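You operate a simulated robot arm through the tools that you are given. There is no shell and no other tool. Be economical: measure what you need, move in short steps, check, and stop when the job is done.

You run a simulated robot arm. Do the job below in one go: nothing can be reset, and whatever is moved stays where it is left.

JOB
Sand the dried glue off the sample from the green tray.
Fine: first hold it on the small former with the middle clamp alone, then sand, then unclamp it; put the sanding block back. Set down upright: sanding block. What is to be rubbed or washed off counts as gone when no trace of it is left.

The check looks at the end state, three seconds after you hand in, the way a careful person would. Anything else that was tipped, shoved, dropped, spilled or broken makes it a failure.

ROBOT AND FRAMES
A 5-joint arm with a two-finger parallel gripper, fixed in place. Base frame: the origin is at the foot of the arm, x ahead of it, y to its left, z up; the work surface is at about z = 0.018. Readings come in m, degrees, newtons and seconds.
With the tool pointing down near the work surface it reaches from about 0.26 to 0.6 m from the base axis. Its first joint turns from -66.0 to 66.0 degrees. The tool tilts only in the upright plane through the base axis and itself; it spins freely about its own axis. Payload 1.57 kg.
The TCP is the grasp point between the finger pads, 0.03 m short of the fingertips. In the tool frame z runs along the fingers and y along their closing line. Largest opening 0.08 m; finger width 0.017, thickness 0.012; the body of the gripper, 0.04 by 0.082 m, starts 0.08 m behind the TCP.
Orientation is told as [roll, pitch, yaw] about the base's x, y, z axes, in that order, counted from this pose: with the fingers straight down and closing along the base's y, the tool's x points along the base's -x, its y along +y and its z along -z.

CONTROLS
- The arm moves only by the tool drive_tool. Its argument "commands" is a list of rows, each a list of 3 entries, a list of its own where there are three numbers: the shift along the tool's x, y, z in units of 50 mm (1.0 is 50 mm), then the turn, a rotation vector about the tool's x, y, z in units of 5 degrees (1.0 is 5 degrees), then the finger opening in m, from 0 to 0.08. In form: [[[x, y, z], [rx, ry, rz], fingers], ...]. A call has 1 to 10 rows; each row shifts and turns the commanded pose from where the row before left it, along the tool's axes as they then stand. A call with a number of a shift or a turn outside -1 to 1 is refused whole. A row lasts 0.2 s, in which the tool goes at most 0.05 m and 8.6 degrees; a call with a longer step from one row to the next is refused whole, and so is a gripper value outside its range. Where a pose cannot be reached the arm comes as near as it can. A force on the tool above 90 N (or 10 N above the force at the start of the call, whichever is more), or a blocked arm, ends the call early, and 0.2 s more pass. The fingers move at their own pace (about 0.153 m/s each) and stop on an object; they squeeze with about 30 N. The grip force told is the motor's: it shows also when the fingers shut on nothing. Time passes only in rows, and 0.2 s behind the last, so rows that do not move let the fingers close. It gives the time, the measured TCP pose, the force on the tool (base axes), the opening and the grip force at its end, in the units of the frame above (readings bear some noise), with the torque about the TCP (base axes, N m) and any sound that the robot's microphone picked up.
- Cameras (640 x 400 px; columns grow to the right, rows downward): "scene" is fixed at [0.0249, 0.3815, 0.547]; the picture's right is [-0.87, -0.50, 0.00], its down [-0.18, 0.31, -0.93] and it looks along [0.46, -0.81, -0.36] (base axes); focal length 343 px, centre (320, 200). "wrist" rides on the gripper at [0.072, -0.007, -0.122] in the tool frame; the picture's right is [0.09, 1.00, 0.00], its down [-0.84, 0.08, -0.54] and it looks along [-0.54, 0.05, 0.84] (tool axes); focal length 238 px, centre (320, 200). There is no depth. A picture from a camera that has moved, and an enlarged one, comes with that camera's place and axes in the base frame and with its lens.
- snapshot(camera): a new picture of that camera. No time passes.
- zoom(camera, box): a new picture of the part [left, top, right, bottom] of that camera's present view, enlarged. No time passes.
- close_job(): hands the job in; it is judged then, once.

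Work in short steps. Places have to be worked out from the pictures, the camera data and where the tool is seen: move nearer, look again, correct. Check each grasp and each placing, and mend what went wrong. You have 120 turns and 84 pictures in all, those below and enlarged ones among them. Open the gripper and draw the arm clear of the work before you hand the job in, unless the task says otherwise; then end with one line.

The tools are called after ">>>" by a JSON object that holds its "op" and its "data". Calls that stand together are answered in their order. drive_tool: Moves the arm, as the interface text tells. Its arguments: {"type":"object","properties":{"commands":{"type":"array","items":{"type":"array"}}},"required":["commands"]} The other tools are called the same way: snapshot (camera) takes a picture; zoom (camera, box) takes an enlarged picture of a part of a camera's view; close_job () hands the job in.

At the start:

```text
t: 0.0
eef_pos: [0.2779, -0.1793, 0.4307]
tcp_rot: [0.0, 0.0, -0.1]
wrist_force: [-0.7, 1.0, -0.7]
ft_torque: [0.01, 0.02, -0.02]
grip_width: 0.0799
grasp_force: 0.0
```

scene: 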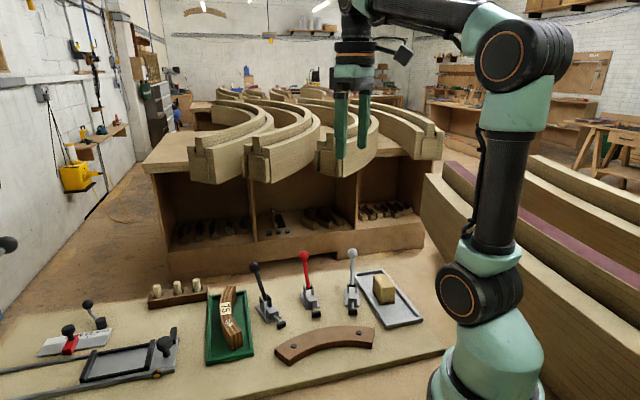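
wrist: 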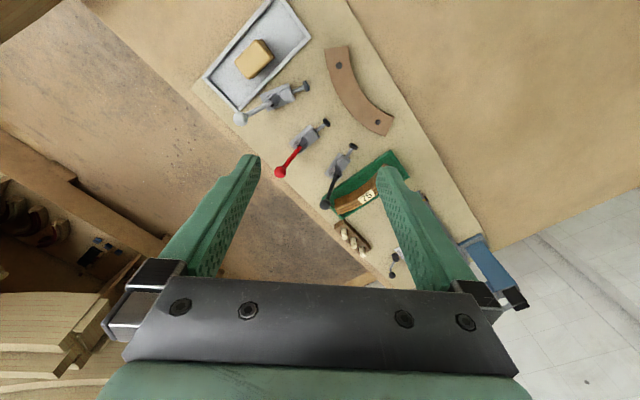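

I begin with closer views of the bench to identify the tray, formers, clamps and block.

>>> {"op": "zoom", "data": {"camera": "scene", "box": [180, 230, 440, 390]}}

>>> {"op": "zoom", "data": {"camera": "scene", "box": [0, 260, 220, 400]}}

>>> {"op": "zoom", "data": {"camera": "wrist", "box": [180, 0, 460, 290]}}

```text
2.46 times, centred on (310, 310) of scene
camera zoom: at [0.0249, 0.3815, 0.547], right [-0.87, -0.5, 0.0], down [-0.18, 0.31, -0.93], along [0.46, -0.81, -0.36], focal length 844 px, centre (345, -71)
```

zoom: 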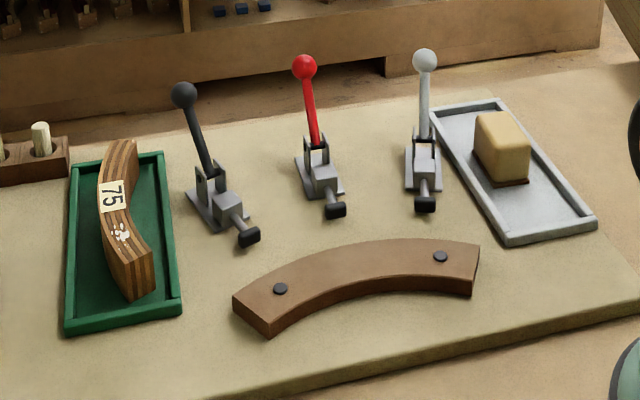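

```text
2.86 times, centred on (110, 330) of scene
camera zoom: at [0.0249, 0.3815, 0.547], right [-0.87, -0.5, 0.0], down [-0.18, 0.31, -0.93], along [0.46, -0.81, -0.36], focal length 979 px, centre (920, -171)
```

zoom: 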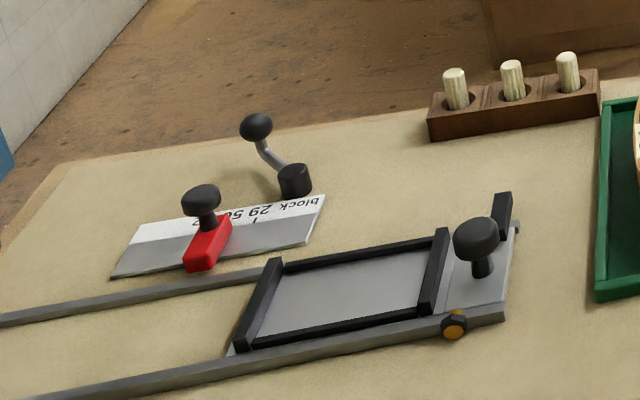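

```text
1.38 times, centred on (320, 145) of wrist
camera zoom: at [0.2069, -0.1848, 0.5518], right [-0.09, 1.0, 0.0], down [0.84, 0.08, 0.54], along [0.54, 0.05, -0.84], focal length 329 px, centre (320, 276)
```

zoom: 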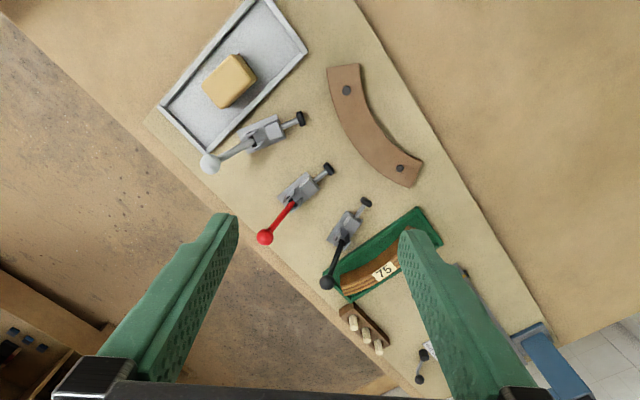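

The tray with sample 75 sits near (0.49, -0.05), the red (middle) clamp near (0.376, -0.194), the former near (0.28, -0.09) and the block near (0.24, -0.31). I move over the tray side for a closer wrist look.

>>> {"op": "drive_tool", "data": {"commands": [[[-0.467, 0.4, 0.6], [0, 0, 0], 0.08], [[-0.467, 0.4, 0.6], [0, 0, 0], 0.08], [[-0.467, 0.4, 0.6], [0, 0, 0], 0.08], [[-0.467, 0.4, 0.6], [0, 0, 0], 0.08], [[-0.467, 0.4, 0.6], [0, 0, 0], 0.08], [[-0.467, 0.4, 0.6], [0, 0, 0], 0.08], [[0, 0, 0], [0, 0, 0], 0.08]]}}

>>> {"op": "snapshot", "data": {"camera": "wrist"}}

```text
t: 1.6
eef_pos: [0.4168, -0.057, 0.2488]
tcp_rot: [0.0, 0.0, -0.1]
wrist_force: [-0.6, 0.2, -0.6]
ft_torque: [0.0, 0.01, 0.0]
grip_width: 0.0801
grasp_force: 0.0
```

```text
78 pictures are left
camera wrist: at [0.3457, -0.0633, 0.3705], right [-0.09, 1.0, 0.0], down [0.84, 0.08, 0.54], along [0.54, 0.05, -0.84], focal length 238 px, centre (320, 200)
```

wrist: 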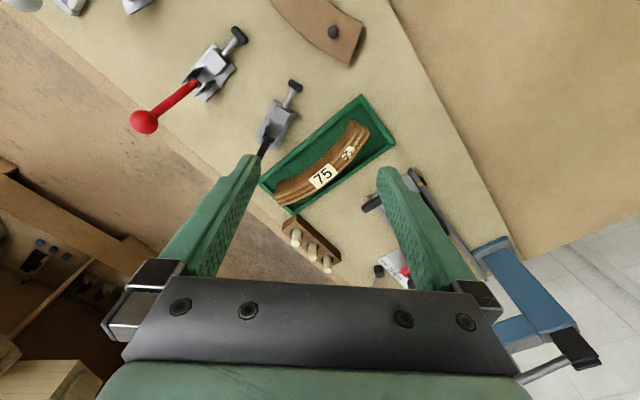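

The sample is curved, with its glue spot near the +y end. I zoom in for detail.

>>> {"op": "zoom", "data": {"camera": "wrist", "box": [250, 80, 410, 220]}}

>>> {"op": "zoom", "data": {"camera": "scene", "box": [195, 275, 275, 370]}}

>>> {"op": "zoom", "data": {"camera": "wrist", "box": [110, 0, 310, 140]}}

```text
2.86 times, centred on (330, 150) of wrist
camera zoom: at [0.3457, -0.0633, 0.3705], right [-0.09, 1.0, 0.0], down [0.84, 0.08, 0.54], along [0.54, 0.05, -0.84], focal length 681 px, centre (291, 343)
```

zoom: 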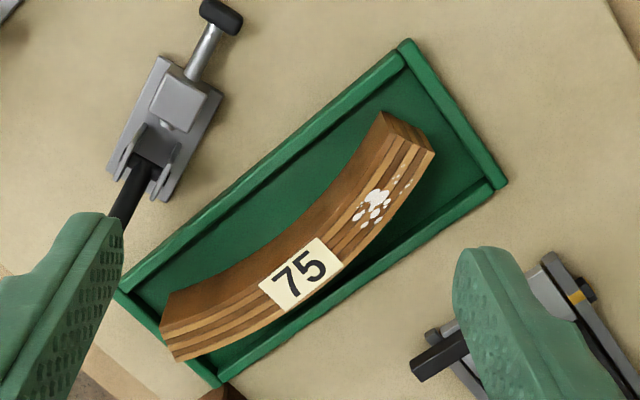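

```text
4.21 times, centred on (235, 322) of scene
camera zoom: at [0.0249, 0.3815, 0.547], right [-0.87, -0.5, 0.0], down [-0.18, 0.31, -0.93], along [0.46, -0.81, -0.36], focal length 1443 px, centre (678, -316)
```

zoom: 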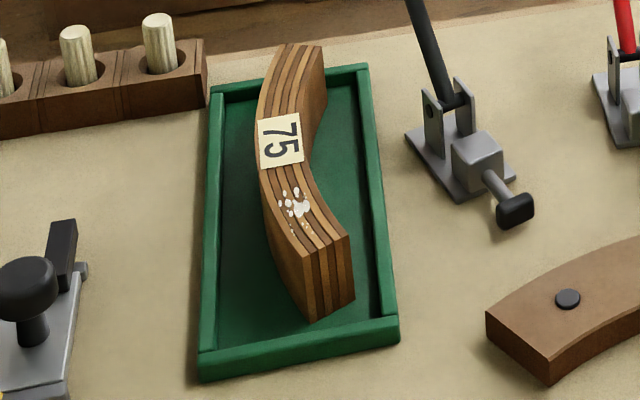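

```text
2.86 times, centred on (210, 70) of wrist
camera zoom: at [0.3457, -0.0633, 0.3705], right [-0.09, 1.0, 0.0], down [0.84, 0.08, 0.54], along [0.54, 0.05, -0.84], focal length 681 px, centre (634, 571)
```

zoom: 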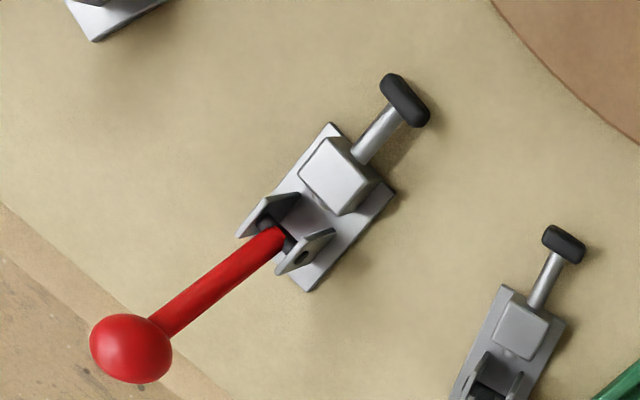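

The sample stands as a strip on edge with glue on its laminated top, concave side toward the clamps' side. I move back for a view over the former and red clamp.

>>> {"op": "drive_tool", "data": {"commands": [[[0.585, -0.465, -0.25], [0, 0, 0], 0.08], [[0.585, -0.465, -0.25], [0, 0, 0], 0.08], [[0.585, -0.465, -0.25], [0, 0, 0], 0.08], [[0.585, -0.465, -0.25], [0, 0, 0], 0.08], [[0, 0, 0], [0, 0, 0], 0.08]]}}

>>> {"op": "snapshot", "data": {"camera": "wrist"}}

>>> {"op": "zoom", "data": {"camera": "wrist", "box": [220, 0, 440, 160]}}

```text
t: 2.8
eef_pos: [0.2992, -0.1537, 0.3031]
tcp_rot: [0.1, 0.0, -0.1]
wrist_force: [-0.7, 0.4, -0.8]
ft_torque: [0.01, 0.0, -0.01]
grip_width: 0.0802
grasp_force: 0.1
```

```text
74 pictures are left
camera wrist: at [0.229, -0.158, 0.4248], right [-0.09, 1.0, 0.0], down [0.84, 0.08, 0.54], along [0.54, 0.05, -0.84], focal length 238 px, centre (320, 200)
```

wrist: 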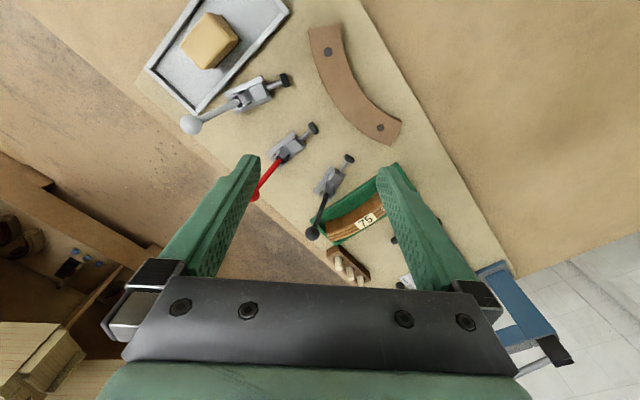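

```text
2.50 times, centred on (330, 80) of wrist
camera zoom: at [0.229, -0.158, 0.4248], right [-0.09, 1.0, 0.0], down [0.84, 0.08, 0.54], along [0.54, 0.05, -0.84], focal length 596 px, centre (295, 500)
```

zoom: 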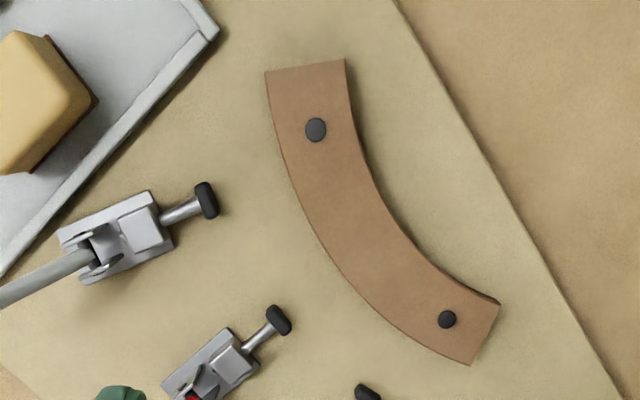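

The former's convex face points to the clamps (apex about (0.306,-0.121), radius ≈0.21, axis toward (0.7,-0.7)). I go over the sample and turn so the fingers close across its thickness (bearing 45°).

>>> {"op": "drive_tool", "data": {"commands": [[[-0.824, 0.416, 0.332], [0, 0, 0], 0.08], [[-0.824, 0.416, 0.332], [0, 0, 0], 0.08], [[-0.824, 0.416, 0.332], [0, 0, 0], 0.08], [[-0.824, 0.416, 0.332], [0, 0, 0], 0.08], [[-0.824, 0.416, 0.332], [0, 0, 0], 0.08], [[0, 0, 0], [0, 0, 1], 0.08], [[0, 0, 0], [0, 0, 1], 0.08], [[0, 0, 0], [0, 0, 1], 0.08], [[0, 0, 0], [0, 0, 1], 0.08], [[0, 0, 0], [0, 0, 1], 0.08]]}}

>>> {"op": "drive_tool", "data": {"commands": [[[0, 0, 0], [0, 0, 1], 0.08], [[0, 0, 0], [0, 0, 1], 0.08], [[0, 0, 0], [0, 0, 1], 0.08], [[0, 0, 0], [0, 0, 1], 0.08], [[0, 0, 0], [0, 0, 0], 0.08]]}}

>>> {"op": "snapshot", "data": {"camera": "wrist"}}

```text
t: 5.0
eef_pos: [0.5084, -0.0485, 0.2165]
tcp_rot: [0.0, 0.0, -25.2]
wrist_force: [0.1, 0.2, 0.3]
ft_torque: [0.03, 0.01, 0.0]
grip_width: 0.0797
grasp_force: 0.0
```

```text
t: 6.2
eef_pos: [0.5082, -0.0492, 0.2175]
tcp_rot: [0.1, 0.0, -45.2]
wrist_force: [0.1, 0.5, 0.0]
ft_torque: [0.03, -0.01, 0.02]
grip_width: 0.0804
grasp_force: 0.0
```

```text
72 pictures are left
camera wrist: at [0.4534, -0.0012, 0.3391], right [0.64, 0.77, 0.0], down [0.64, -0.54, 0.54], along [0.42, -0.35, -0.84], focal length 238 px, centre (320, 200)
```

wrist: 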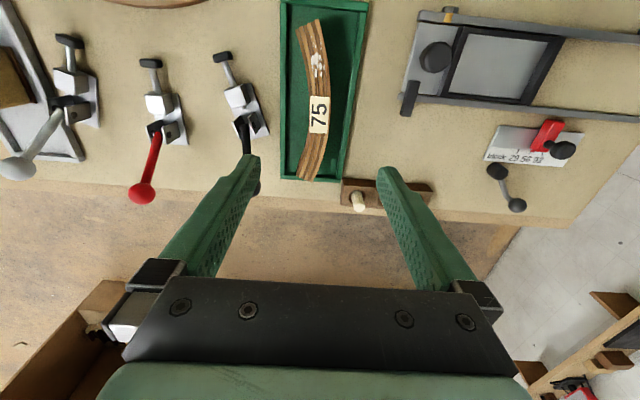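

>>> {"op": "zoom", "data": {"camera": "wrist", "box": [260, 0, 390, 190]}}

```text
2.11 times, centred on (325, 95) of wrist
camera zoom: at [0.4534, -0.0012, 0.3391], right [0.64, 0.77, 0.0], down [0.64, -0.54, 0.54], along [0.42, -0.35, -0.84], focal length 502 px, centre (310, 421)
```

zoom: 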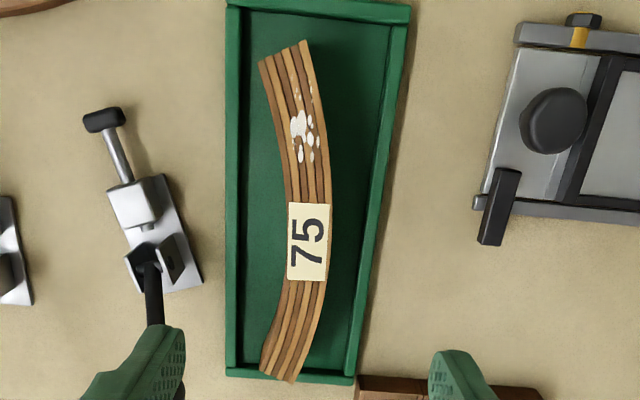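

Sample mid is about (0.507,-0.045), thickness 22 mm, convex toward 47°, centreline radius ≈0.22, matching the former. I measure heights of the former, sample and clamps from the scene camera.

>>> {"op": "zoom", "data": {"camera": "scene", "box": [265, 320, 385, 375]}}

>>> {"op": "zoom", "data": {"camera": "scene", "box": [240, 240, 370, 335]}}

```text
5.33 times, centred on (325, 348) of scene
camera zoom: at [0.0249, 0.3815, 0.547], right [-0.87, -0.5, 0.0], down [-0.18, 0.31, -0.93], along [0.46, -0.81, -0.36], focal length 1828 px, centre (293, -587)
```

zoom: 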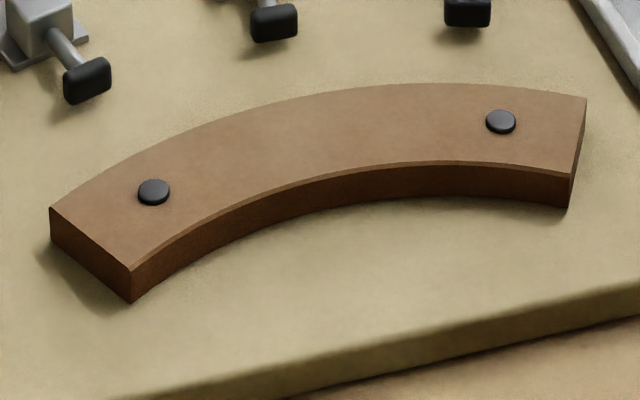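

```text
4.21 times, centred on (305, 288) of scene
camera zoom: at [0.0249, 0.3815, 0.547], right [-0.87, -0.5, 0.0], down [-0.18, 0.31, -0.93], along [0.46, -0.81, -0.36], focal length 1443 px, centre (383, -168)
```

zoom: 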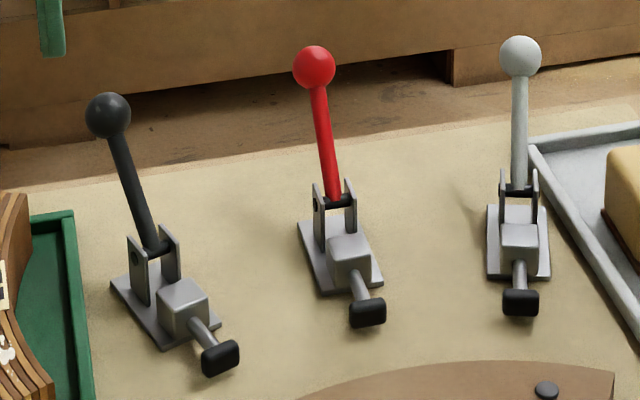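

Former top is at z≈0.033, sample about 36 mm tall (top ≈0.058). Red ball is around (0.437,-0.26,0.095), leaning back. I descend to just above the sample and check alignment.

>>> {"op": "drive_tool", "data": {"commands": [[[0.098, 0.042, 0.6], [0, 0, -0.4], 0.06], [[0, 0, 0.6], [0, 0, 0], 0.06], [[0, 0, 0.6], [0, 0, 0], 0.06], [[0, 0, 0.6], [0, 0, 0], 0.06], [[0, 0, 0], [0, 0, 0], 0.06]]}}

>>> {"op": "snapshot", "data": {"camera": "wrist"}}

>>> {"op": "zoom", "data": {"camera": "scene", "box": [170, 220, 300, 370]}}

```text
t: 7.4
eef_pos: [0.5066, -0.0436, 0.0963]
tcp_rot: [0.0, 0.0, -43.1]
wrist_force: [-0.8, -1.0, -0.3]
ft_torque: [0.0, -0.04, 0.03]
grip_width: 0.0598
grasp_force: 0.1
```

```text
68 pictures are left
camera wrist: at [0.4505, 0.001, 0.2186], right [0.61, 0.79, 0.0], down [0.66, -0.51, 0.54], along [0.43, -0.33, -0.84], focal length 238 px, centre (320, 200)
```

wrist: 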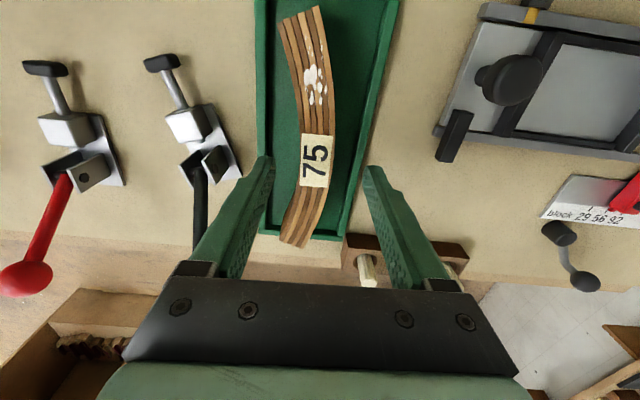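

```text
2.67 times, centred on (235, 295) of scene
camera zoom: at [0.0249, 0.3815, 0.547], right [-0.87, -0.5, 0.0], down [-0.18, 0.31, -0.93], along [0.46, -0.81, -0.36], focal length 914 px, centre (547, -53)
```

zoom: 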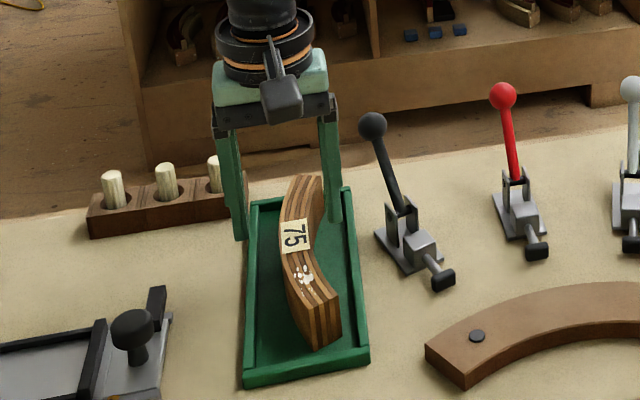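

Alignment is good. I descend to TCP z≈0.071 and close.

>>> {"op": "drive_tool", "data": {"commands": [[[0, 0, 0.25], [0, 0, 0], 0.06], [[0, 0, 0.25], [0, 0, 0], 0.06], [[0, 0, 0], [0, 0, 0], 0.0], [[0, 0, 0], [0, 0, 0], 0.0], [[0, 0, 0], [0, 0, 0], 0.0]]}}

```text
t: 8.6
eef_pos: [0.5063, -0.0437, 0.0723]
tcp_rot: [0.1, -0.1, -43.0]
wrist_force: [-0.1, -0.5, 2.1]
ft_torque: [0.13, 0.04, 0.01]
grip_width: 0.0239
grasp_force: 30.3
```

Grasp is firm (24 mm, 30 N). I lift and turn it by −92° so the convex side will face the clamps.

>>> {"op": "drive_tool", "data": {"commands": [[[0, 0, -0.867], [0, 0, 0], 0.0], [[0, 0, -0.867], [0, 0, 0], 0.0], [[0, 0, -0.867], [0, 0, 0], 0.0], [[0, 0, 0], [0, 0, 1], 0.0], [[0, 0, 0], [0, 0, 1], 0.0], [[0, 0, 0], [0, 0, 1], 0.0], [[0, 0, 0], [0, 0, 1], 0.0], [[0, 0, 0], [0, 0, 1], 0.0], [[0, 0, 0], [0, 0, 1], 0.0], [[0, 0, 0], [0, 0, 1], 0.0]]}}

>>> {"op": "drive_tool", "data": {"commands": [[[0, 0, 0], [0, 0, 1], 0.0], [[0, 0, 0], [0, 0, 1], 0.0], [[0, 0, 0], [0, 0, 1], 0.0], [[0, 0, 0], [0, 0, 1], 0.0], [[0, 0, 0], [0, 0, 1], 0.0], [[0, 0, 0], [0, 0, 1], 0.0], [[0, 0, 0], [0, 0, 1], 0.0], [[0, 0, 0], [0, 0, 1], 0.0], [[0, 0, 0], [0, 0, 1], 0.0], [[0, 0, 0], [0, 0, 1], 0.0]]}}

>>> {"op": "drive_tool", "data": {"commands": [[[0, 0, 0], [0, 0, 1], 0.0], [[0, 0, 0], [0, 0, 0.4], 0.0], [[0, 0, 0], [0, 0, 0], 0.0]]}}

```text
t: 10.8
eef_pos: [0.5066, -0.0435, 0.2022]
tcp_rot: [0.0, 0.0, -78.3]
wrist_force: [0.4, -0.3, -1.1]
ft_torque: [0.01, -0.01, 0.02]
grip_width: 0.0238
grasp_force: 30.6
```

```text
t: 13.0
eef_pos: [0.5057, -0.043, 0.2026]
tcp_rot: [0.0, -0.1, -128.2]
wrist_force: [0.4, 0.0, -1.0]
ft_torque: [-0.02, 0.02, 0.0]
grip_width: 0.0237
grasp_force: 29.8
```

```text
t: 13.8
eef_pos: [0.5047, -0.0437, 0.2021]
tcp_rot: [0.0, 0.0, -135.1]
wrist_force: [-0.3, 0.3, -0.9]
ft_torque: [-0.02, 0.01, -0.01]
grip_width: 0.0238
grasp_force: 30.2
```

Held at yaw −135°. I carry it over to above the gap between former and red clamp.

>>> {"op": "drive_tool", "data": {"commands": [[[-0.785, -0.271, 0], [0, 0, 0], 0.0], [[-0.785, -0.271, 0], [0, 0, 0], 0.0], [[-0.785, -0.271, 0], [0, 0, 0], 0.0], [[-0.785, -0.271, 0], [0, 0, 0], 0.0], [[-0.785, -0.271, 0], [0, 0, 0], 0.0], [[0, 0, 0.5], [0, 0, 0], 0.0], [[0, 0, 0.5], [0, 0, 0], 0.0], [[0, 0, 0], [0, 0, 0], 0.0]]}}

>>> {"op": "snapshot", "data": {"camera": "wrist"}}

>>> {"op": "zoom", "data": {"camera": "scene", "box": [230, 220, 410, 370]}}

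```text
t: 15.6
eef_pos: [0.3176, -0.1344, 0.1531]
tcp_rot: [0.1, 0.0, -135.2]
wrist_force: [0.7, -0.1, -1.2]
ft_torque: [-0.02, 0.01, -0.01]
grip_width: 0.0235
grasp_force: 29.7
```

```text
66 pictures are left
camera wrist: at [0.3641, -0.0791, 0.2748], right [0.77, -0.64, 0.0], down [-0.54, -0.65, 0.54], along [-0.35, -0.42, -0.84], focal length 238 px, centre (320, 200)
```

wrist: 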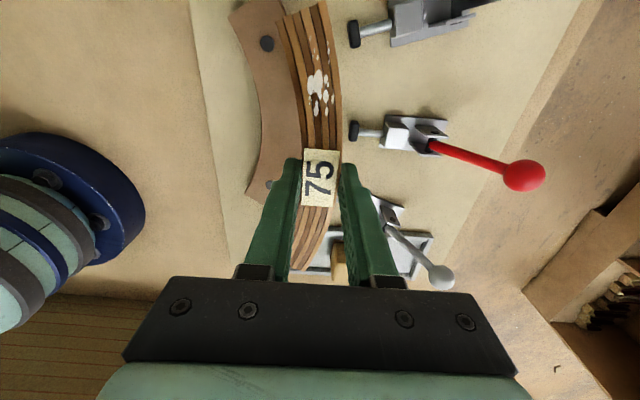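

```text
2.67 times, centred on (320, 295) of scene
camera zoom: at [0.0249, 0.3815, 0.547], right [-0.87, -0.5, 0.0], down [-0.18, 0.31, -0.93], along [0.46, -0.81, -0.36], focal length 914 px, centre (320, -53)
```

zoom: 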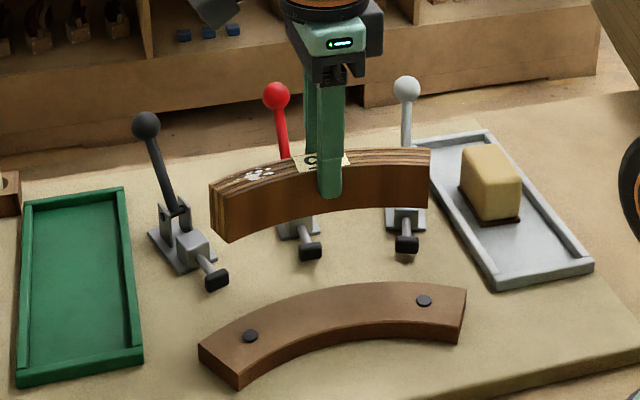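

Everything lines up; pad-to-former gap ≈47 mm. I descend to z≈0.085 and check before the final lowering.

>>> {"op": "drive_tool", "data": {"commands": [[[0, 0, 0.45], [0, 0, 0], 0.0], [[0, 0, 0.45], [0, 0, 0], 0.0], [[0, 0, 0.3], [0, 0, 0], 0.0], [[0, 0, 0], [0, 0, 0], 0.0]]}}

>>> {"op": "zoom", "data": {"camera": "wrist", "box": [200, 0, 440, 230]}}

>>> {"op": "zoom", "data": {"camera": "scene", "box": [250, 260, 390, 370]}}

```text
t: 16.6
eef_pos: [0.3186, -0.1339, 0.0926]
tcp_rot: [0.0, 0.0, -135.0]
wrist_force: [0.0, -0.1, -0.4]
ft_torque: [-0.01, 0.01, -0.05]
grip_width: 0.0237
grasp_force: 30.1
```

```text
1.74 times, centred on (320, 115) of wrist
camera zoom: at [0.3647, -0.0778, 0.2144], right [0.77, -0.64, 0.0], down [-0.54, -0.65, 0.54], along [-0.35, -0.42, -0.84], focal length 414 px, centre (320, 348)
```

zoom: 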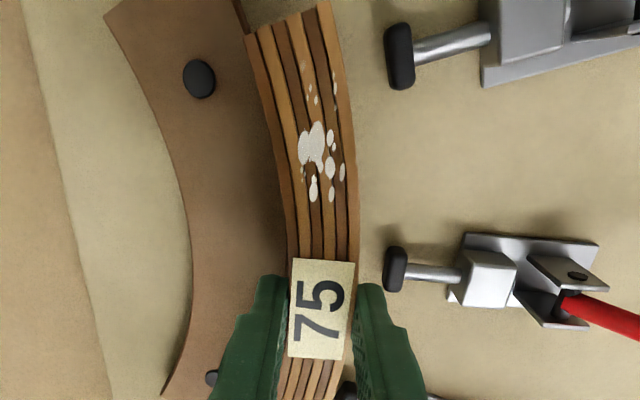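

```text
3.64 times, centred on (320, 315) of scene
camera zoom: at [0.0249, 0.3815, 0.547], right [-0.87, -0.5, 0.0], down [-0.18, 0.31, -0.93], along [0.46, -0.81, -0.36], focal length 1246 px, centre (320, -218)
```

zoom: 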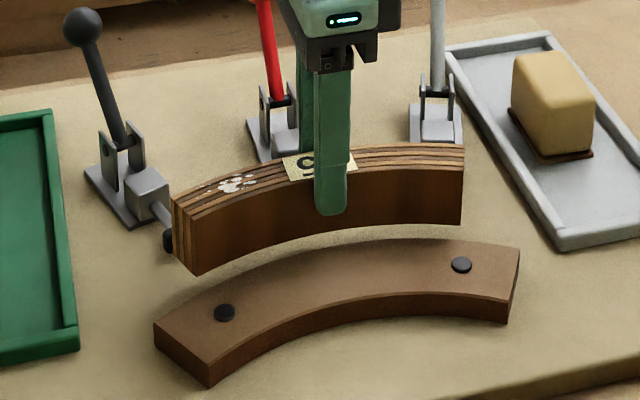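

Gap to former is ~6 mm and parallel. I lower most of the way, then in small steps.

>>> {"op": "drive_tool", "data": {"commands": [[[0, 0, 0.2], [0, 0, 0], 0.0], [[0, 0, 0.16], [0, 0, 0], 0.0], [[0, 0, 0], [0, 0, 0], 0.0]]}}

>>> {"op": "drive_tool", "data": {"commands": [[[0, 0, 0.06], [0, 0, 0], 0.0], [[0, 0, 0], [0, 0, 0], 0.0]]}}

```text
t: 17.4
eef_pos: [0.3172, -0.1329, 0.0741]
tcp_rot: [0.0, 0.0, -135.2]
wrist_force: [-0.5, -0.4, -0.9]
ft_torque: [-0.01, -0.04, -0.02]
grip_width: 0.024
grasp_force: 30.0
```

```text
t: 18.0
eef_pos: [0.3192, -0.133, 0.0707]
tcp_rot: [0.0, -0.1, -135.2]
wrist_force: [-0.2, -0.4, -0.9]
ft_torque: [0.02, -0.01, -0.02]
grip_width: 0.0239
grasp_force: 29.7
```

No contact yet; I lower 1.5 mm at a time.

>>> {"op": "drive_tool", "data": {"commands": [[[0, 0, 0.03], [0, 0, 0], 0.0], [[0, 0, 0], [0, 0, 0], 0.0]]}}

>>> {"op": "drive_tool", "data": {"commands": [[[0, 0, 0.03], [0, 0, 0], 0.0], [[0, 0, 0], [0, 0, 0], 0.0]]}}

```text
t: 18.6
eef_pos: [0.3189, -0.1342, 0.0699]
tcp_rot: [0.0, 0.0, -135.0]
wrist_force: [-1.0, 0.1, 2.2]
ft_torque: [-0.15, 0.23, -0.08]
grip_width: 0.0239
grasp_force: 29.9
```

```text
t: 19.2
eef_pos: [0.3204, -0.1333, 0.0679]
tcp_rot: [0.0, 0.0, -135.2]
wrist_force: [-9.1, 3.2, 28.1]
ft_torque: [0.12, 0.27, 0.01]
grip_width: 0.0237
grasp_force: 29.7
```

On the board. I ease up about 1 mm, then slide toward the former until it touches.

>>> {"op": "drive_tool", "data": {"commands": [[[0, 0, -0.024], [0, 0, 0], 0.0], [[0, -0.06, 0], [0, 0, 0], 0.0], [[0, 0, 0], [0, 0, 0], 0.0]]}}

>>> {"op": "drive_tool", "data": {"commands": [[[0, -0.03, 0], [0, 0, 0], 0.0], [[0, 0, 0], [0, 0, 0], 0.0]]}}

>>> {"op": "drive_tool", "data": {"commands": [[[0, -0.03, 0], [0, 0, 0], 0.0], [[0, 0, 0], [0, 0, 0], 0.0]]}}

```text
t: 20.0
eef_pos: [0.3178, -0.1323, 0.0694]
tcp_rot: [0.1, 0.1, -135.1]
wrist_force: [2.1, -4.4, -3.0]
ft_torque: [-0.09, -0.24, 0.28]
grip_width: 0.0237
grasp_force: 29.6
```

```text
t: 20.6
eef_pos: [0.3168, -0.1318, 0.0689]
tcp_rot: [0.2, 0.2, -135.0]
wrist_force: [5.5, -4.8, -0.4]
ft_torque: [-0.22, -0.19, 0.46]
grip_width: 0.0238
grasp_force: 29.8
```

```text
t: 21.2
eef_pos: [0.3191, -0.1288, 0.0695]
tcp_rot: [0.3, 0.3, -135.3]
wrist_force: [8.0, -22.6, -0.7]
ft_torque: [-0.8, -0.27, 0.23]
grip_width: 0.0243
grasp_force: 30.0
```

Contact with the former is felt. I look at the fit before releasing.

>>> {"op": "zoom", "data": {"camera": "scene", "box": [250, 260, 390, 370]}}

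>>> {"op": "zoom", "data": {"camera": "wrist", "box": [200, 0, 440, 230]}}

```text
3.64 times, centred on (320, 315) of scene
camera zoom: at [0.0249, 0.3815, 0.547], right [-0.87, -0.5, 0.0], down [-0.18, 0.31, -0.93], along [0.46, -0.81, -0.36], focal length 1246 px, centre (320, -218)
```

zoom: 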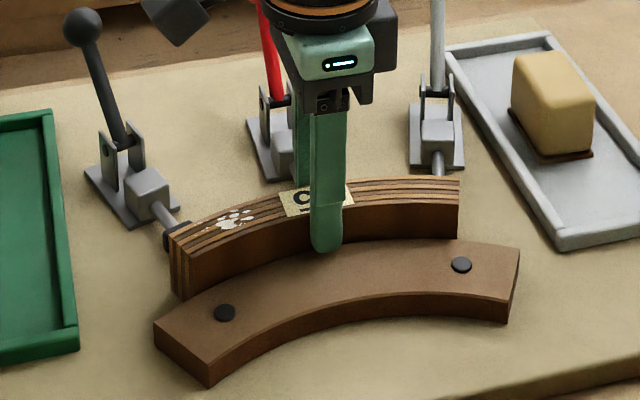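

```text
1.74 times, centred on (320, 115) of wrist
camera zoom: at [0.3642, -0.0733, 0.1916], right [0.77, -0.64, 0.01], down [-0.54, -0.64, 0.54], along [-0.34, -0.42, -0.84], focal length 414 px, centre (320, 348)
```

zoom: 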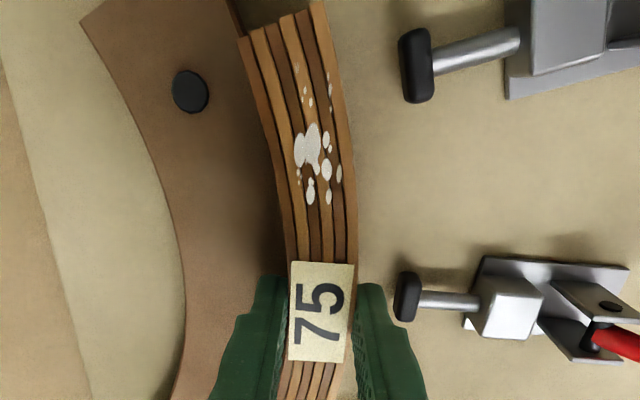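

It sits against the former. I relax the push, open slightly, and lift straight up.

>>> {"op": "drive_tool", "data": {"commands": [[[0, 0.025, 0], [0, 0, 0], 0.0], [[0, 0, 0], [0, 0, 0], 0.038], [[0, 0, 0], [0, 0, 0], 0.038], [[0, 0, -0.3], [0, 0, 0], 0.038], [[0, 0, -0.9], [0, 0, 0], 0.038], [[0, 0, -0.9], [0, 0, 0], 0.038], [[0, 0, -0.5], [0, 0, 0], 0.038]]}}

>>> {"op": "snapshot", "data": {"camera": "wrist"}}

>>> {"op": "zoom", "data": {"camera": "scene", "box": [230, 220, 410, 370]}}

```text
t: 22.8
eef_pos: [0.3154, -0.1312, 0.1997]
tcp_rot: [0.0, 0.0, -135.1]
wrist_force: [-0.1, -1.4, 0.7]
ft_torque: [0.0, 0.03, -0.02]
grip_width: 0.038
grasp_force: 0.0
```

```text
60 pictures are left
camera wrist: at [0.3633, -0.0738, 0.3222], right [0.77, -0.64, 0.0], down [-0.54, -0.65, 0.54], along [-0.35, -0.42, -0.84], focal length 238 px, centre (320, 200)
```

wrist: 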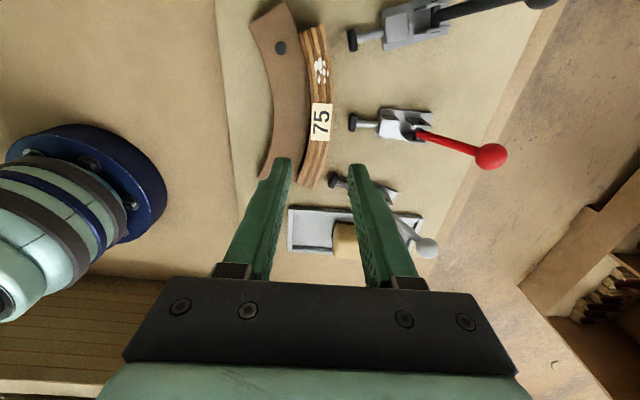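

```text
2.67 times, centred on (320, 295) of scene
camera zoom: at [0.0249, 0.3815, 0.547], right [-0.87, -0.5, 0.0], down [-0.18, 0.31, -0.93], along [0.46, -0.81, -0.36], focal length 914 px, centre (320, -53)
```

zoom: 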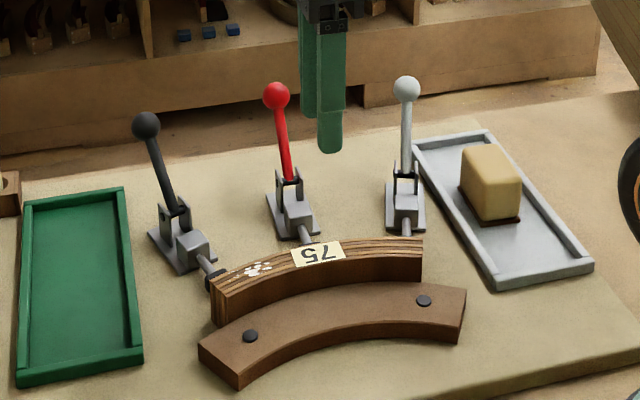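

Sample stands well on the former. Now the red handle: ball near (0.438,-0.2615,0.095), pivot near (0.39,-0.205,0.05), leaning back. I rotate so fingers close across the handle's swing plane.

>>> {"op": "drive_tool", "data": {"commands": [[[0, 0, 0], [0, 0, -1], 0.06], [[0, 0, 0], [0, 0, -1], 0.06], [[0, 0, 0], [0, 0, -1], 0.06], [[0, 0, 0], [0, 0, -1], 0.06], [[0, 0, 0], [0, 0, -1], 0.06], [[0, 0, 0], [0, 0, -1], 0.06], [[0, 0, 0], [0, 0, -1], 0.06], [[0, 0, 0], [0, 0, -1], 0.06], [[0, 0, 0], [0, 0, -1], 0.06], [[0, 0, 0], [0, 0, -1], 0.06]]}}

>>> {"op": "drive_tool", "data": {"commands": [[[0, 0, 0], [0, 0, -1], 0.06], [[0, 0, 0], [0, 0, -1], 0.06], [[0, 0, 0], [0, 0, -1], 0.06], [[0, 0, 0], [0, 0, -1], 0.06], [[0, 0, 0], [0, 0, -1], 0.06], [[0, 0, 0], [0, 0, -1], 0.06], [[0, 0, 0], [0, 0, -1], 0.06], [[0, 0, 0], [0, 0, -0.6], 0.06], [[0, 0, 0], [0, 0, 0], 0.06]]}}

>>> {"op": "drive_tool", "data": {"commands": [[[-0.87, 0, 0], [0, 0, 0], 0.06], [[-0.87, 0, 0], [0, 0, 0], 0.06], [[-0.87, 0, 0], [0, 0, 0], 0.06], [[0, 0, 0], [0, 0, 0], 0.06]]}}

>>> {"op": "snapshot", "data": {"camera": "wrist"}}

```text
t: 25.0
eef_pos: [0.3142, -0.1316, 0.1984]
tcp_rot: [0.0, 0.0, -85.1]
wrist_force: [-0.2, 0.2, -0.2]
ft_torque: [-0.02, 0.0, 0.04]
grip_width: 0.06
grasp_force: 0.0
```

```text
t: 27.0
eef_pos: [0.3176, -0.1305, 0.2003]
tcp_rot: [-0.1, 0.0, -47.0]
wrist_force: [-0.3, 0.3, 0.4]
ft_torque: [0.01, -0.01, -0.01]
grip_width: 0.0598
grasp_force: 0.1
```

```text
t: 28.0
eef_pos: [0.4036, -0.2235, 0.2024]
tcp_rot: [0.0, 0.0, -47.1]
wrist_force: [0.2, -0.1, 0.8]
ft_torque: [0.01, 0.01, 0.02]
grip_width: 0.0598
grasp_force: 0.1
```

```text
58 pictures are left
camera wrist: at [0.3506, -0.1746, 0.3226], right [0.67, 0.75, 0.0], down [0.63, -0.56, 0.54], along [0.4, -0.36, -0.84], focal length 238 px, centre (320, 200)
```

wrist: 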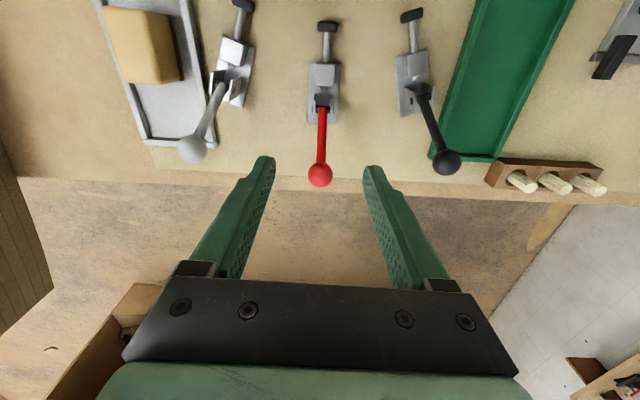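

Laterally aligned with the red handle. I move ~46 mm further out and lower to z≈0.15, then look again.

>>> {"op": "drive_tool", "data": {"commands": [[[-0.92, 0, 0], [0, 0, 0], 0.06], [[0, 0, 0.5], [0, 0, 0], 0.06], [[0, 0, 0.5], [0, 0, 0], 0.06], [[0, 0, 0], [0, 0, 0], 0.06]]}}

>>> {"op": "snapshot", "data": {"camera": "wrist"}}

>>> {"op": "zoom", "data": {"camera": "scene", "box": [230, 200, 390, 330]}}

```text
t: 29.0
eef_pos: [0.4388, -0.2579, 0.148]
tcp_rot: [-0.1, 0.1, -47.1]
wrist_force: [-0.1, 0.1, -0.3]
ft_torque: [0.02, -0.01, -0.03]
grip_width: 0.0601
grasp_force: 0.1
```

```text
57 pictures are left
camera wrist: at [0.3851, -0.2097, 0.2704], right [0.67, 0.75, 0.0], down [0.63, -0.56, 0.54], along [0.4, -0.36, -0.84], focal length 238 px, centre (320, 200)
```

wrist: 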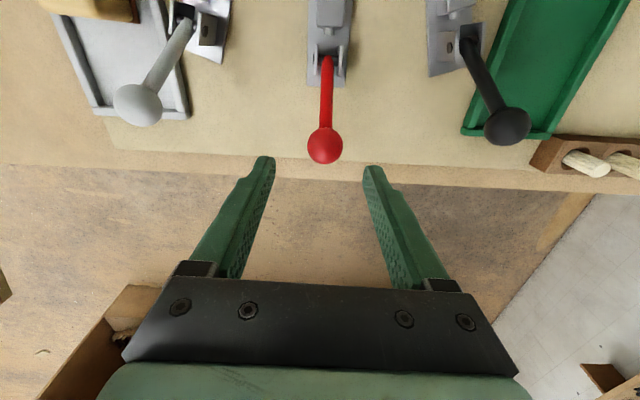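

```text
3.08 times, centred on (310, 265) of scene
camera zoom: at [0.0249, 0.3815, 0.547], right [-0.87, -0.5, 0.0], down [-0.18, 0.31, -0.93], along [0.46, -0.81, -0.36], focal length 1054 px, centre (351, 0)
```

zoom: 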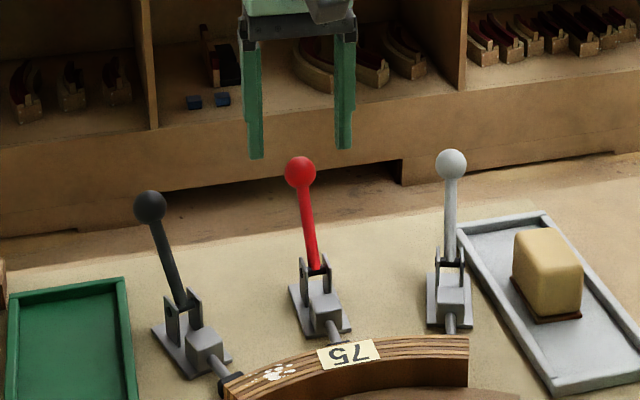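

Using two wrist views, the ball is at ≈(0.4275,-0.2445,0.114), 24 mm diameter. I shift, descend around it and close.

>>> {"op": "drive_tool", "data": {"commands": [[[0.35, 0.02, 0], [0, 0, 0], 0.06], [[0, 0, 0.3], [0, 0, 0], 0.06], [[0, 0, 0.28], [0, 0, 0], 0.06], [[0, 0, 0], [0, 0, 0], 0.06]]}}

>>> {"op": "zoom", "data": {"camera": "wrist", "box": [220, 50, 420, 250]}}

>>> {"op": "zoom", "data": {"camera": "scene", "box": [250, 210, 370, 330]}}

```text
t: 30.0
eef_pos: [0.4236, -0.2473, 0.1187]
tcp_rot: [-0.1, -0.1, -47.1]
wrist_force: [-0.2, -0.1, -0.8]
ft_torque: [0.02, 0.0, -0.02]
grip_width: 0.06
grasp_force: 0.1
```

```text
2.00 times, centred on (320, 150) of wrist
camera zoom: at [0.3714, -0.1981, 0.2413], right [0.67, 0.75, 0.0], down [0.63, -0.56, 0.54], along [0.4, -0.36, -0.84], focal length 477 px, centre (320, 300)
```

zoom: 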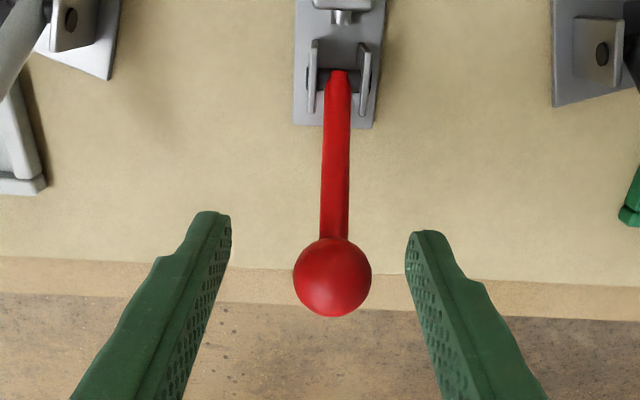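

```text
3.33 times, centred on (310, 270) of scene
camera zoom: at [0.0249, 0.3815, 0.547], right [-0.87, -0.5, 0.0], down [-0.18, 0.31, -0.93], along [0.46, -0.81, -0.36], focal length 1142 px, centre (353, -33)
```

zoom: 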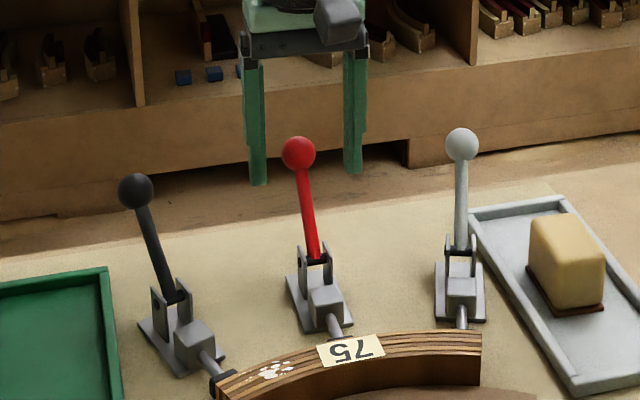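

The ball is at the grasp point, 4 mm to the +y side. I correct and close.

>>> {"op": "drive_tool", "data": {"commands": [[[0, 0.08, 0.04], [0, 0, 0], 0.06], [[0, 0, 0], [0, 0, 0], 0.0], [[0, 0, 0], [0, 0, 0], 0.0], [[0, 0, 0], [0, 0, 0], 0.0]]}}

```text
t: 31.0
eef_pos: [0.4276, -0.2438, 0.1187]
tcp_rot: [0.0, 0.0, -47.1]
wrist_force: [-5.4, -5.1, 1.1]
ft_torque: [-0.07, 0.1, -0.06]
grip_width: 0.0249
grasp_force: 36.4
```

Ball held. I swing the handle forward along its arc (pivot ≈(0.394,-0.210,0.048), L≈0.082), first 30°.

>>> {"op": "drive_tool", "data": {"commands": [[[0.124, 0, -0.075], [0, 0, 0], 0.0], [[0.124, 0, -0.07], [0, 0, 0], 0.0], [[0.134, 0, -0.055], [0, 0, 0], 0.0], [[0.134, 0, -0.045], [0, 0, 0], 0.0], [[0.14, 0, -0.03], [0, 0, 0], 0.0], [[0, 0, 0], [0, 0, 0], 0.0]]}}

>>> {"op": "zoom", "data": {"camera": "scene", "box": [250, 210, 370, 330]}}

```text
t: 32.4
eef_pos: [0.4067, -0.2188, 0.1311]
tcp_rot: [0.1, 0.0, -47.0]
wrist_force: [0.3, -0.9, -0.6]
ft_torque: [-0.01, -0.03, -0.01]
grip_width: 0.0003
grasp_force: 21.4
```

```text
3.33 times, centred on (310, 270) of scene
camera zoom: at [0.0249, 0.3815, 0.547], right [-0.87, -0.5, 0.0], down [-0.18, 0.31, -0.93], along [0.46, -0.81, -0.36], focal length 1142 px, centre (353, -33)
```

zoom: 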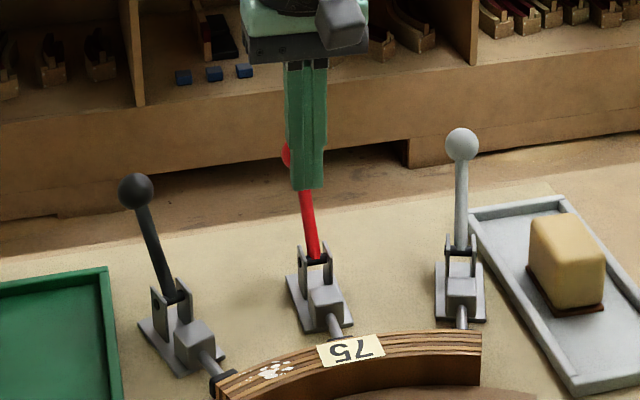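

The ball slipped out of the grip and the handle didn't move. I will push from behind with closed fingers instead: lift, go behind the ball, and lower.

>>> {"op": "drive_tool", "data": {"commands": [[[0, 0, -0.8], [0, 0, 0], 0.0], [[-0.9, 0, 0], [0, 0, 0], 0.0], [[-0.4, 0, 0], [0, 0, 0], 0.0], [[0, 0, 0.6], [0, 0, 0], 0.0], [[0, 0, 0.5], [0, 0, 0], 0.0], [[0, 0, 0], [0, 0, 0], 0.0]]}}

>>> {"op": "zoom", "data": {"camera": "wrist", "box": [220, 50, 420, 250]}}

```text
t: 33.8
eef_pos: [0.4507, -0.2677, 0.1198]
tcp_rot: [0.0, 0.0, -47.1]
wrist_force: [0.3, 0.1, 0.1]
ft_torque: [0.01, 0.0, 0.02]
grip_width: 0.0002
grasp_force: 21.3
```

```text
2.00 times, centred on (320, 150) of wrist
camera zoom: at [0.3978, -0.2182, 0.2412], right [0.67, 0.75, 0.0], down [0.63, -0.56, 0.54], along [0.4, -0.36, -0.84], focal length 477 px, centre (320, 300)
```

zoom: 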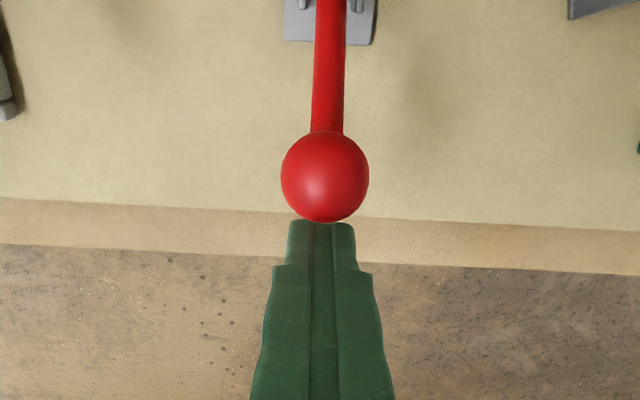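

Aligned behind the ball. I push forward in small steps, watching the force.

>>> {"op": "drive_tool", "data": {"commands": [[[0.2, 0, 0], [0, 0, 0], 0.0], [[0.2, 0, -0.03], [0, 0, 0], 0.0], [[0.2, 0, -0.05], [0, 0, 0], 0.0], [[0, 0, 0], [0, 0, 0], 0.0]]}}

>>> {"op": "zoom", "data": {"camera": "scene", "box": [250, 210, 370, 330]}}

```text
t: 34.8
eef_pos: [0.4303, -0.2424, 0.1234]
tcp_rot: [0.1, 0.1, -47.1]
wrist_force: [-0.4, 0.4, 0.1]
ft_torque: [0.0, 0.0, 0.0]
grip_width: 0.0001
grasp_force: 21.5
```

```text
3.33 times, centred on (310, 270) of scene
camera zoom: at [0.0249, 0.3815, 0.547], right [-0.87, -0.5, 0.0], down [-0.18, 0.31, -0.93], along [0.46, -0.81, -0.36], focal length 1142 px, centre (353, -33)
```

zoom: 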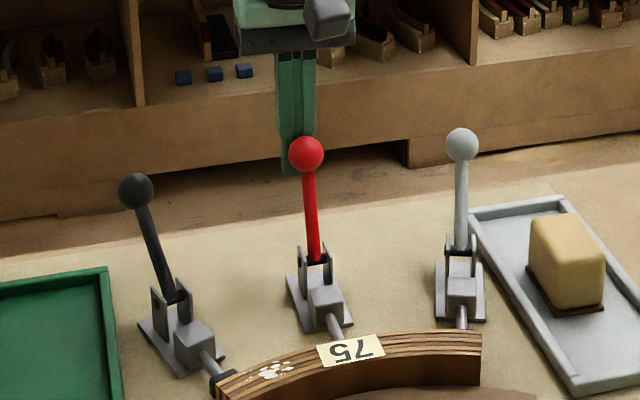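

The handle moves and holds. I keep pushing.

>>> {"op": "drive_tool", "data": {"commands": [[[0.2, 0, -0.06], [0, 0, 0], 0.0], [[0.2, 0, -0.04], [0, 0, 0], 0.0], [[0.2, 0, 0], [0, 0, 0], 0.0], [[0, 0, 0], [0, 0, 0], 0.0]]}}

>>> {"op": "zoom", "data": {"camera": "scene", "box": [250, 210, 370, 330]}}

```text
t: 35.8
eef_pos: [0.4095, -0.2223, 0.1257]
tcp_rot: [0.0, -0.1, -47.1]
wrist_force: [-0.3, 0.3, -0.4]
ft_torque: [0.02, 0.04, 0.01]
grip_width: 0.0001
grasp_force: 20.7
```

```text
3.33 times, centred on (310, 270) of scene
camera zoom: at [0.0249, 0.3815, 0.547], right [-0.87, -0.5, 0.0], down [-0.18, 0.31, -0.93], along [0.46, -0.81, -0.36], focal length 1142 px, centre (353, -33)
```

zoom: 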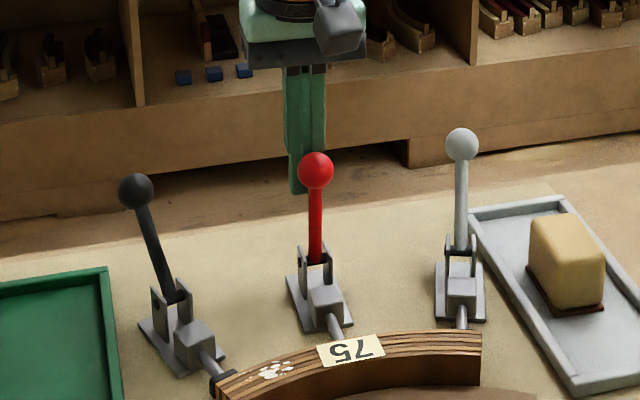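

Handle is about vertical. I continue, following the descending arc.

>>> {"op": "drive_tool", "data": {"commands": [[[0.2, 0, 0.02], [0, 0, 0], 0.0], [[0.2, 0, 0.06], [0, 0, 0], 0.0], [[0.2, 0, 0.08], [0, 0, 0], 0.0], [[0, 0, 0], [0, 0, 0], 0.0]]}}

>>> {"op": "zoom", "data": {"camera": "scene", "box": [250, 210, 370, 330]}}

```text
t: 36.8
eef_pos: [0.3881, -0.1994, 0.1191]
tcp_rot: [0.0, 0.0, -47.1]
wrist_force: [-0.4, 0.2, -0.7]
ft_torque: [-0.02, -0.01, 0.0]
grip_width: 0.0003
grasp_force: 21.1
```

```text
3.33 times, centred on (310, 270) of scene
camera zoom: at [0.0249, 0.3815, 0.547], right [-0.87, -0.5, 0.0], down [-0.18, 0.31, -0.93], along [0.46, -0.81, -0.36], focal length 1142 px, centre (353, -33)
```

zoom: 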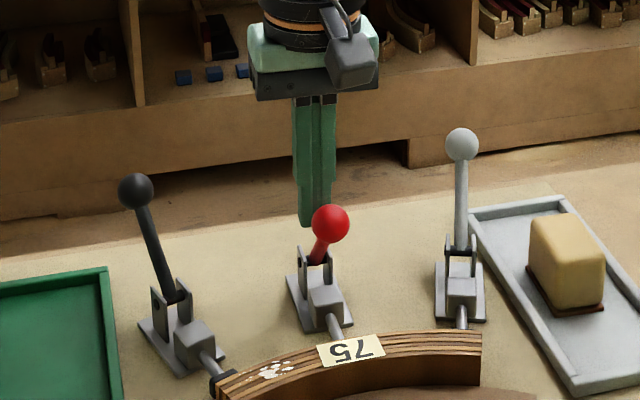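

>>> {"op": "zoom", "data": {"camera": "wrist", "box": [220, 0, 420, 200]}}

```text
2.00 times, centred on (320, 100) of wrist
camera zoom: at [0.3349, -0.1514, 0.2399], right [0.67, 0.75, 0.0], down [0.63, -0.56, 0.54], along [0.4, -0.36, -0.84], focal length 477 px, centre (320, 400)
```

zoom: 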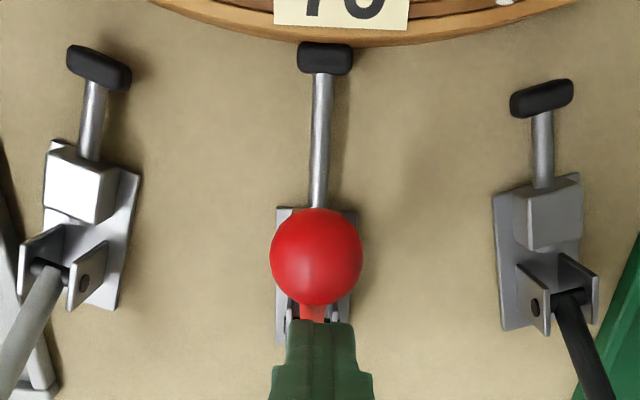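

The plunger has advanced almost to the sample. I continue pushing until it seats firmly.

>>> {"op": "drive_tool", "data": {"commands": [[[0.16, 0, 0.08], [0, 0, 0], 0.0], [[0.14, 0, 0.1], [0, 0, 0], 0.0], [[0, 0, 0], [0, 0, 0], 0.0]]}}

>>> {"op": "zoom", "data": {"camera": "wrist", "box": [220, 0, 420, 200]}}

```text
t: 37.6
eef_pos: [0.3855, -0.194, 0.1161]
tcp_rot: [0.6, -1.7, -47.3]
wrist_force: [11.7, -34.1, 30.3]
ft_torque: [-1.1, -0.08, 0.32]
grip_width: 0.0002
grasp_force: 20.8
```

```text
2.00 times, centred on (320, 100) of wrist
camera zoom: at [0.3301, -0.1433, 0.2352], right [0.67, 0.74, 0.01], down [0.61, -0.55, 0.57], along [0.43, -0.37, -0.82], focal length 477 px, centre (320, 400)
```

zoom: 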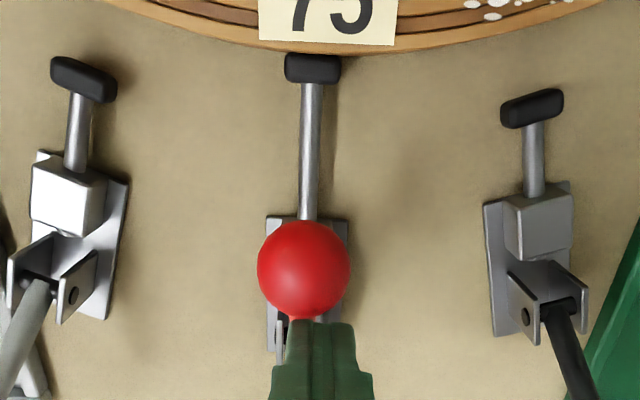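

Resistance now (~45 N). I push a little further to see whether it locks over.

>>> {"op": "drive_tool", "data": {"commands": [[[0.1, 0, 0.06], [0, 0, 0], 0.0], [[0.1, 0, 0.06], [0, 0, 0], 0.0], [[0, 0, 0], [0, 0, 0], 0.0]]}}

>>> {"op": "zoom", "data": {"camera": "wrist", "box": [220, 0, 420, 200]}}

```text
t: 38.4
eef_pos: [0.3863, -0.1923, 0.1149]
tcp_rot: [1.2, -3.2, -47.4]
wrist_force: [23.8, -53.1, 46.6]
ft_torque: [-1.64, -0.25, 0.52]
grip_width: 0.0002
grasp_force: 21.4
```

```text
2.00 times, centred on (320, 100) of wrist
camera zoom: at [0.3267, -0.1396, 0.2326], right [0.67, 0.74, 0.02], down [0.59, -0.55, 0.59], along [0.45, -0.39, -0.81], focal length 477 px, centre (320, 400)
```

zoom: 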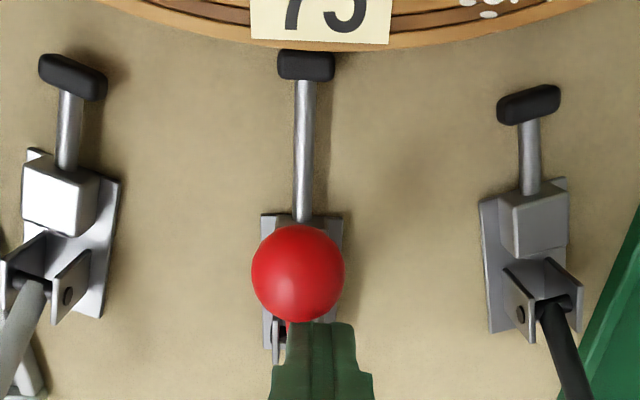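

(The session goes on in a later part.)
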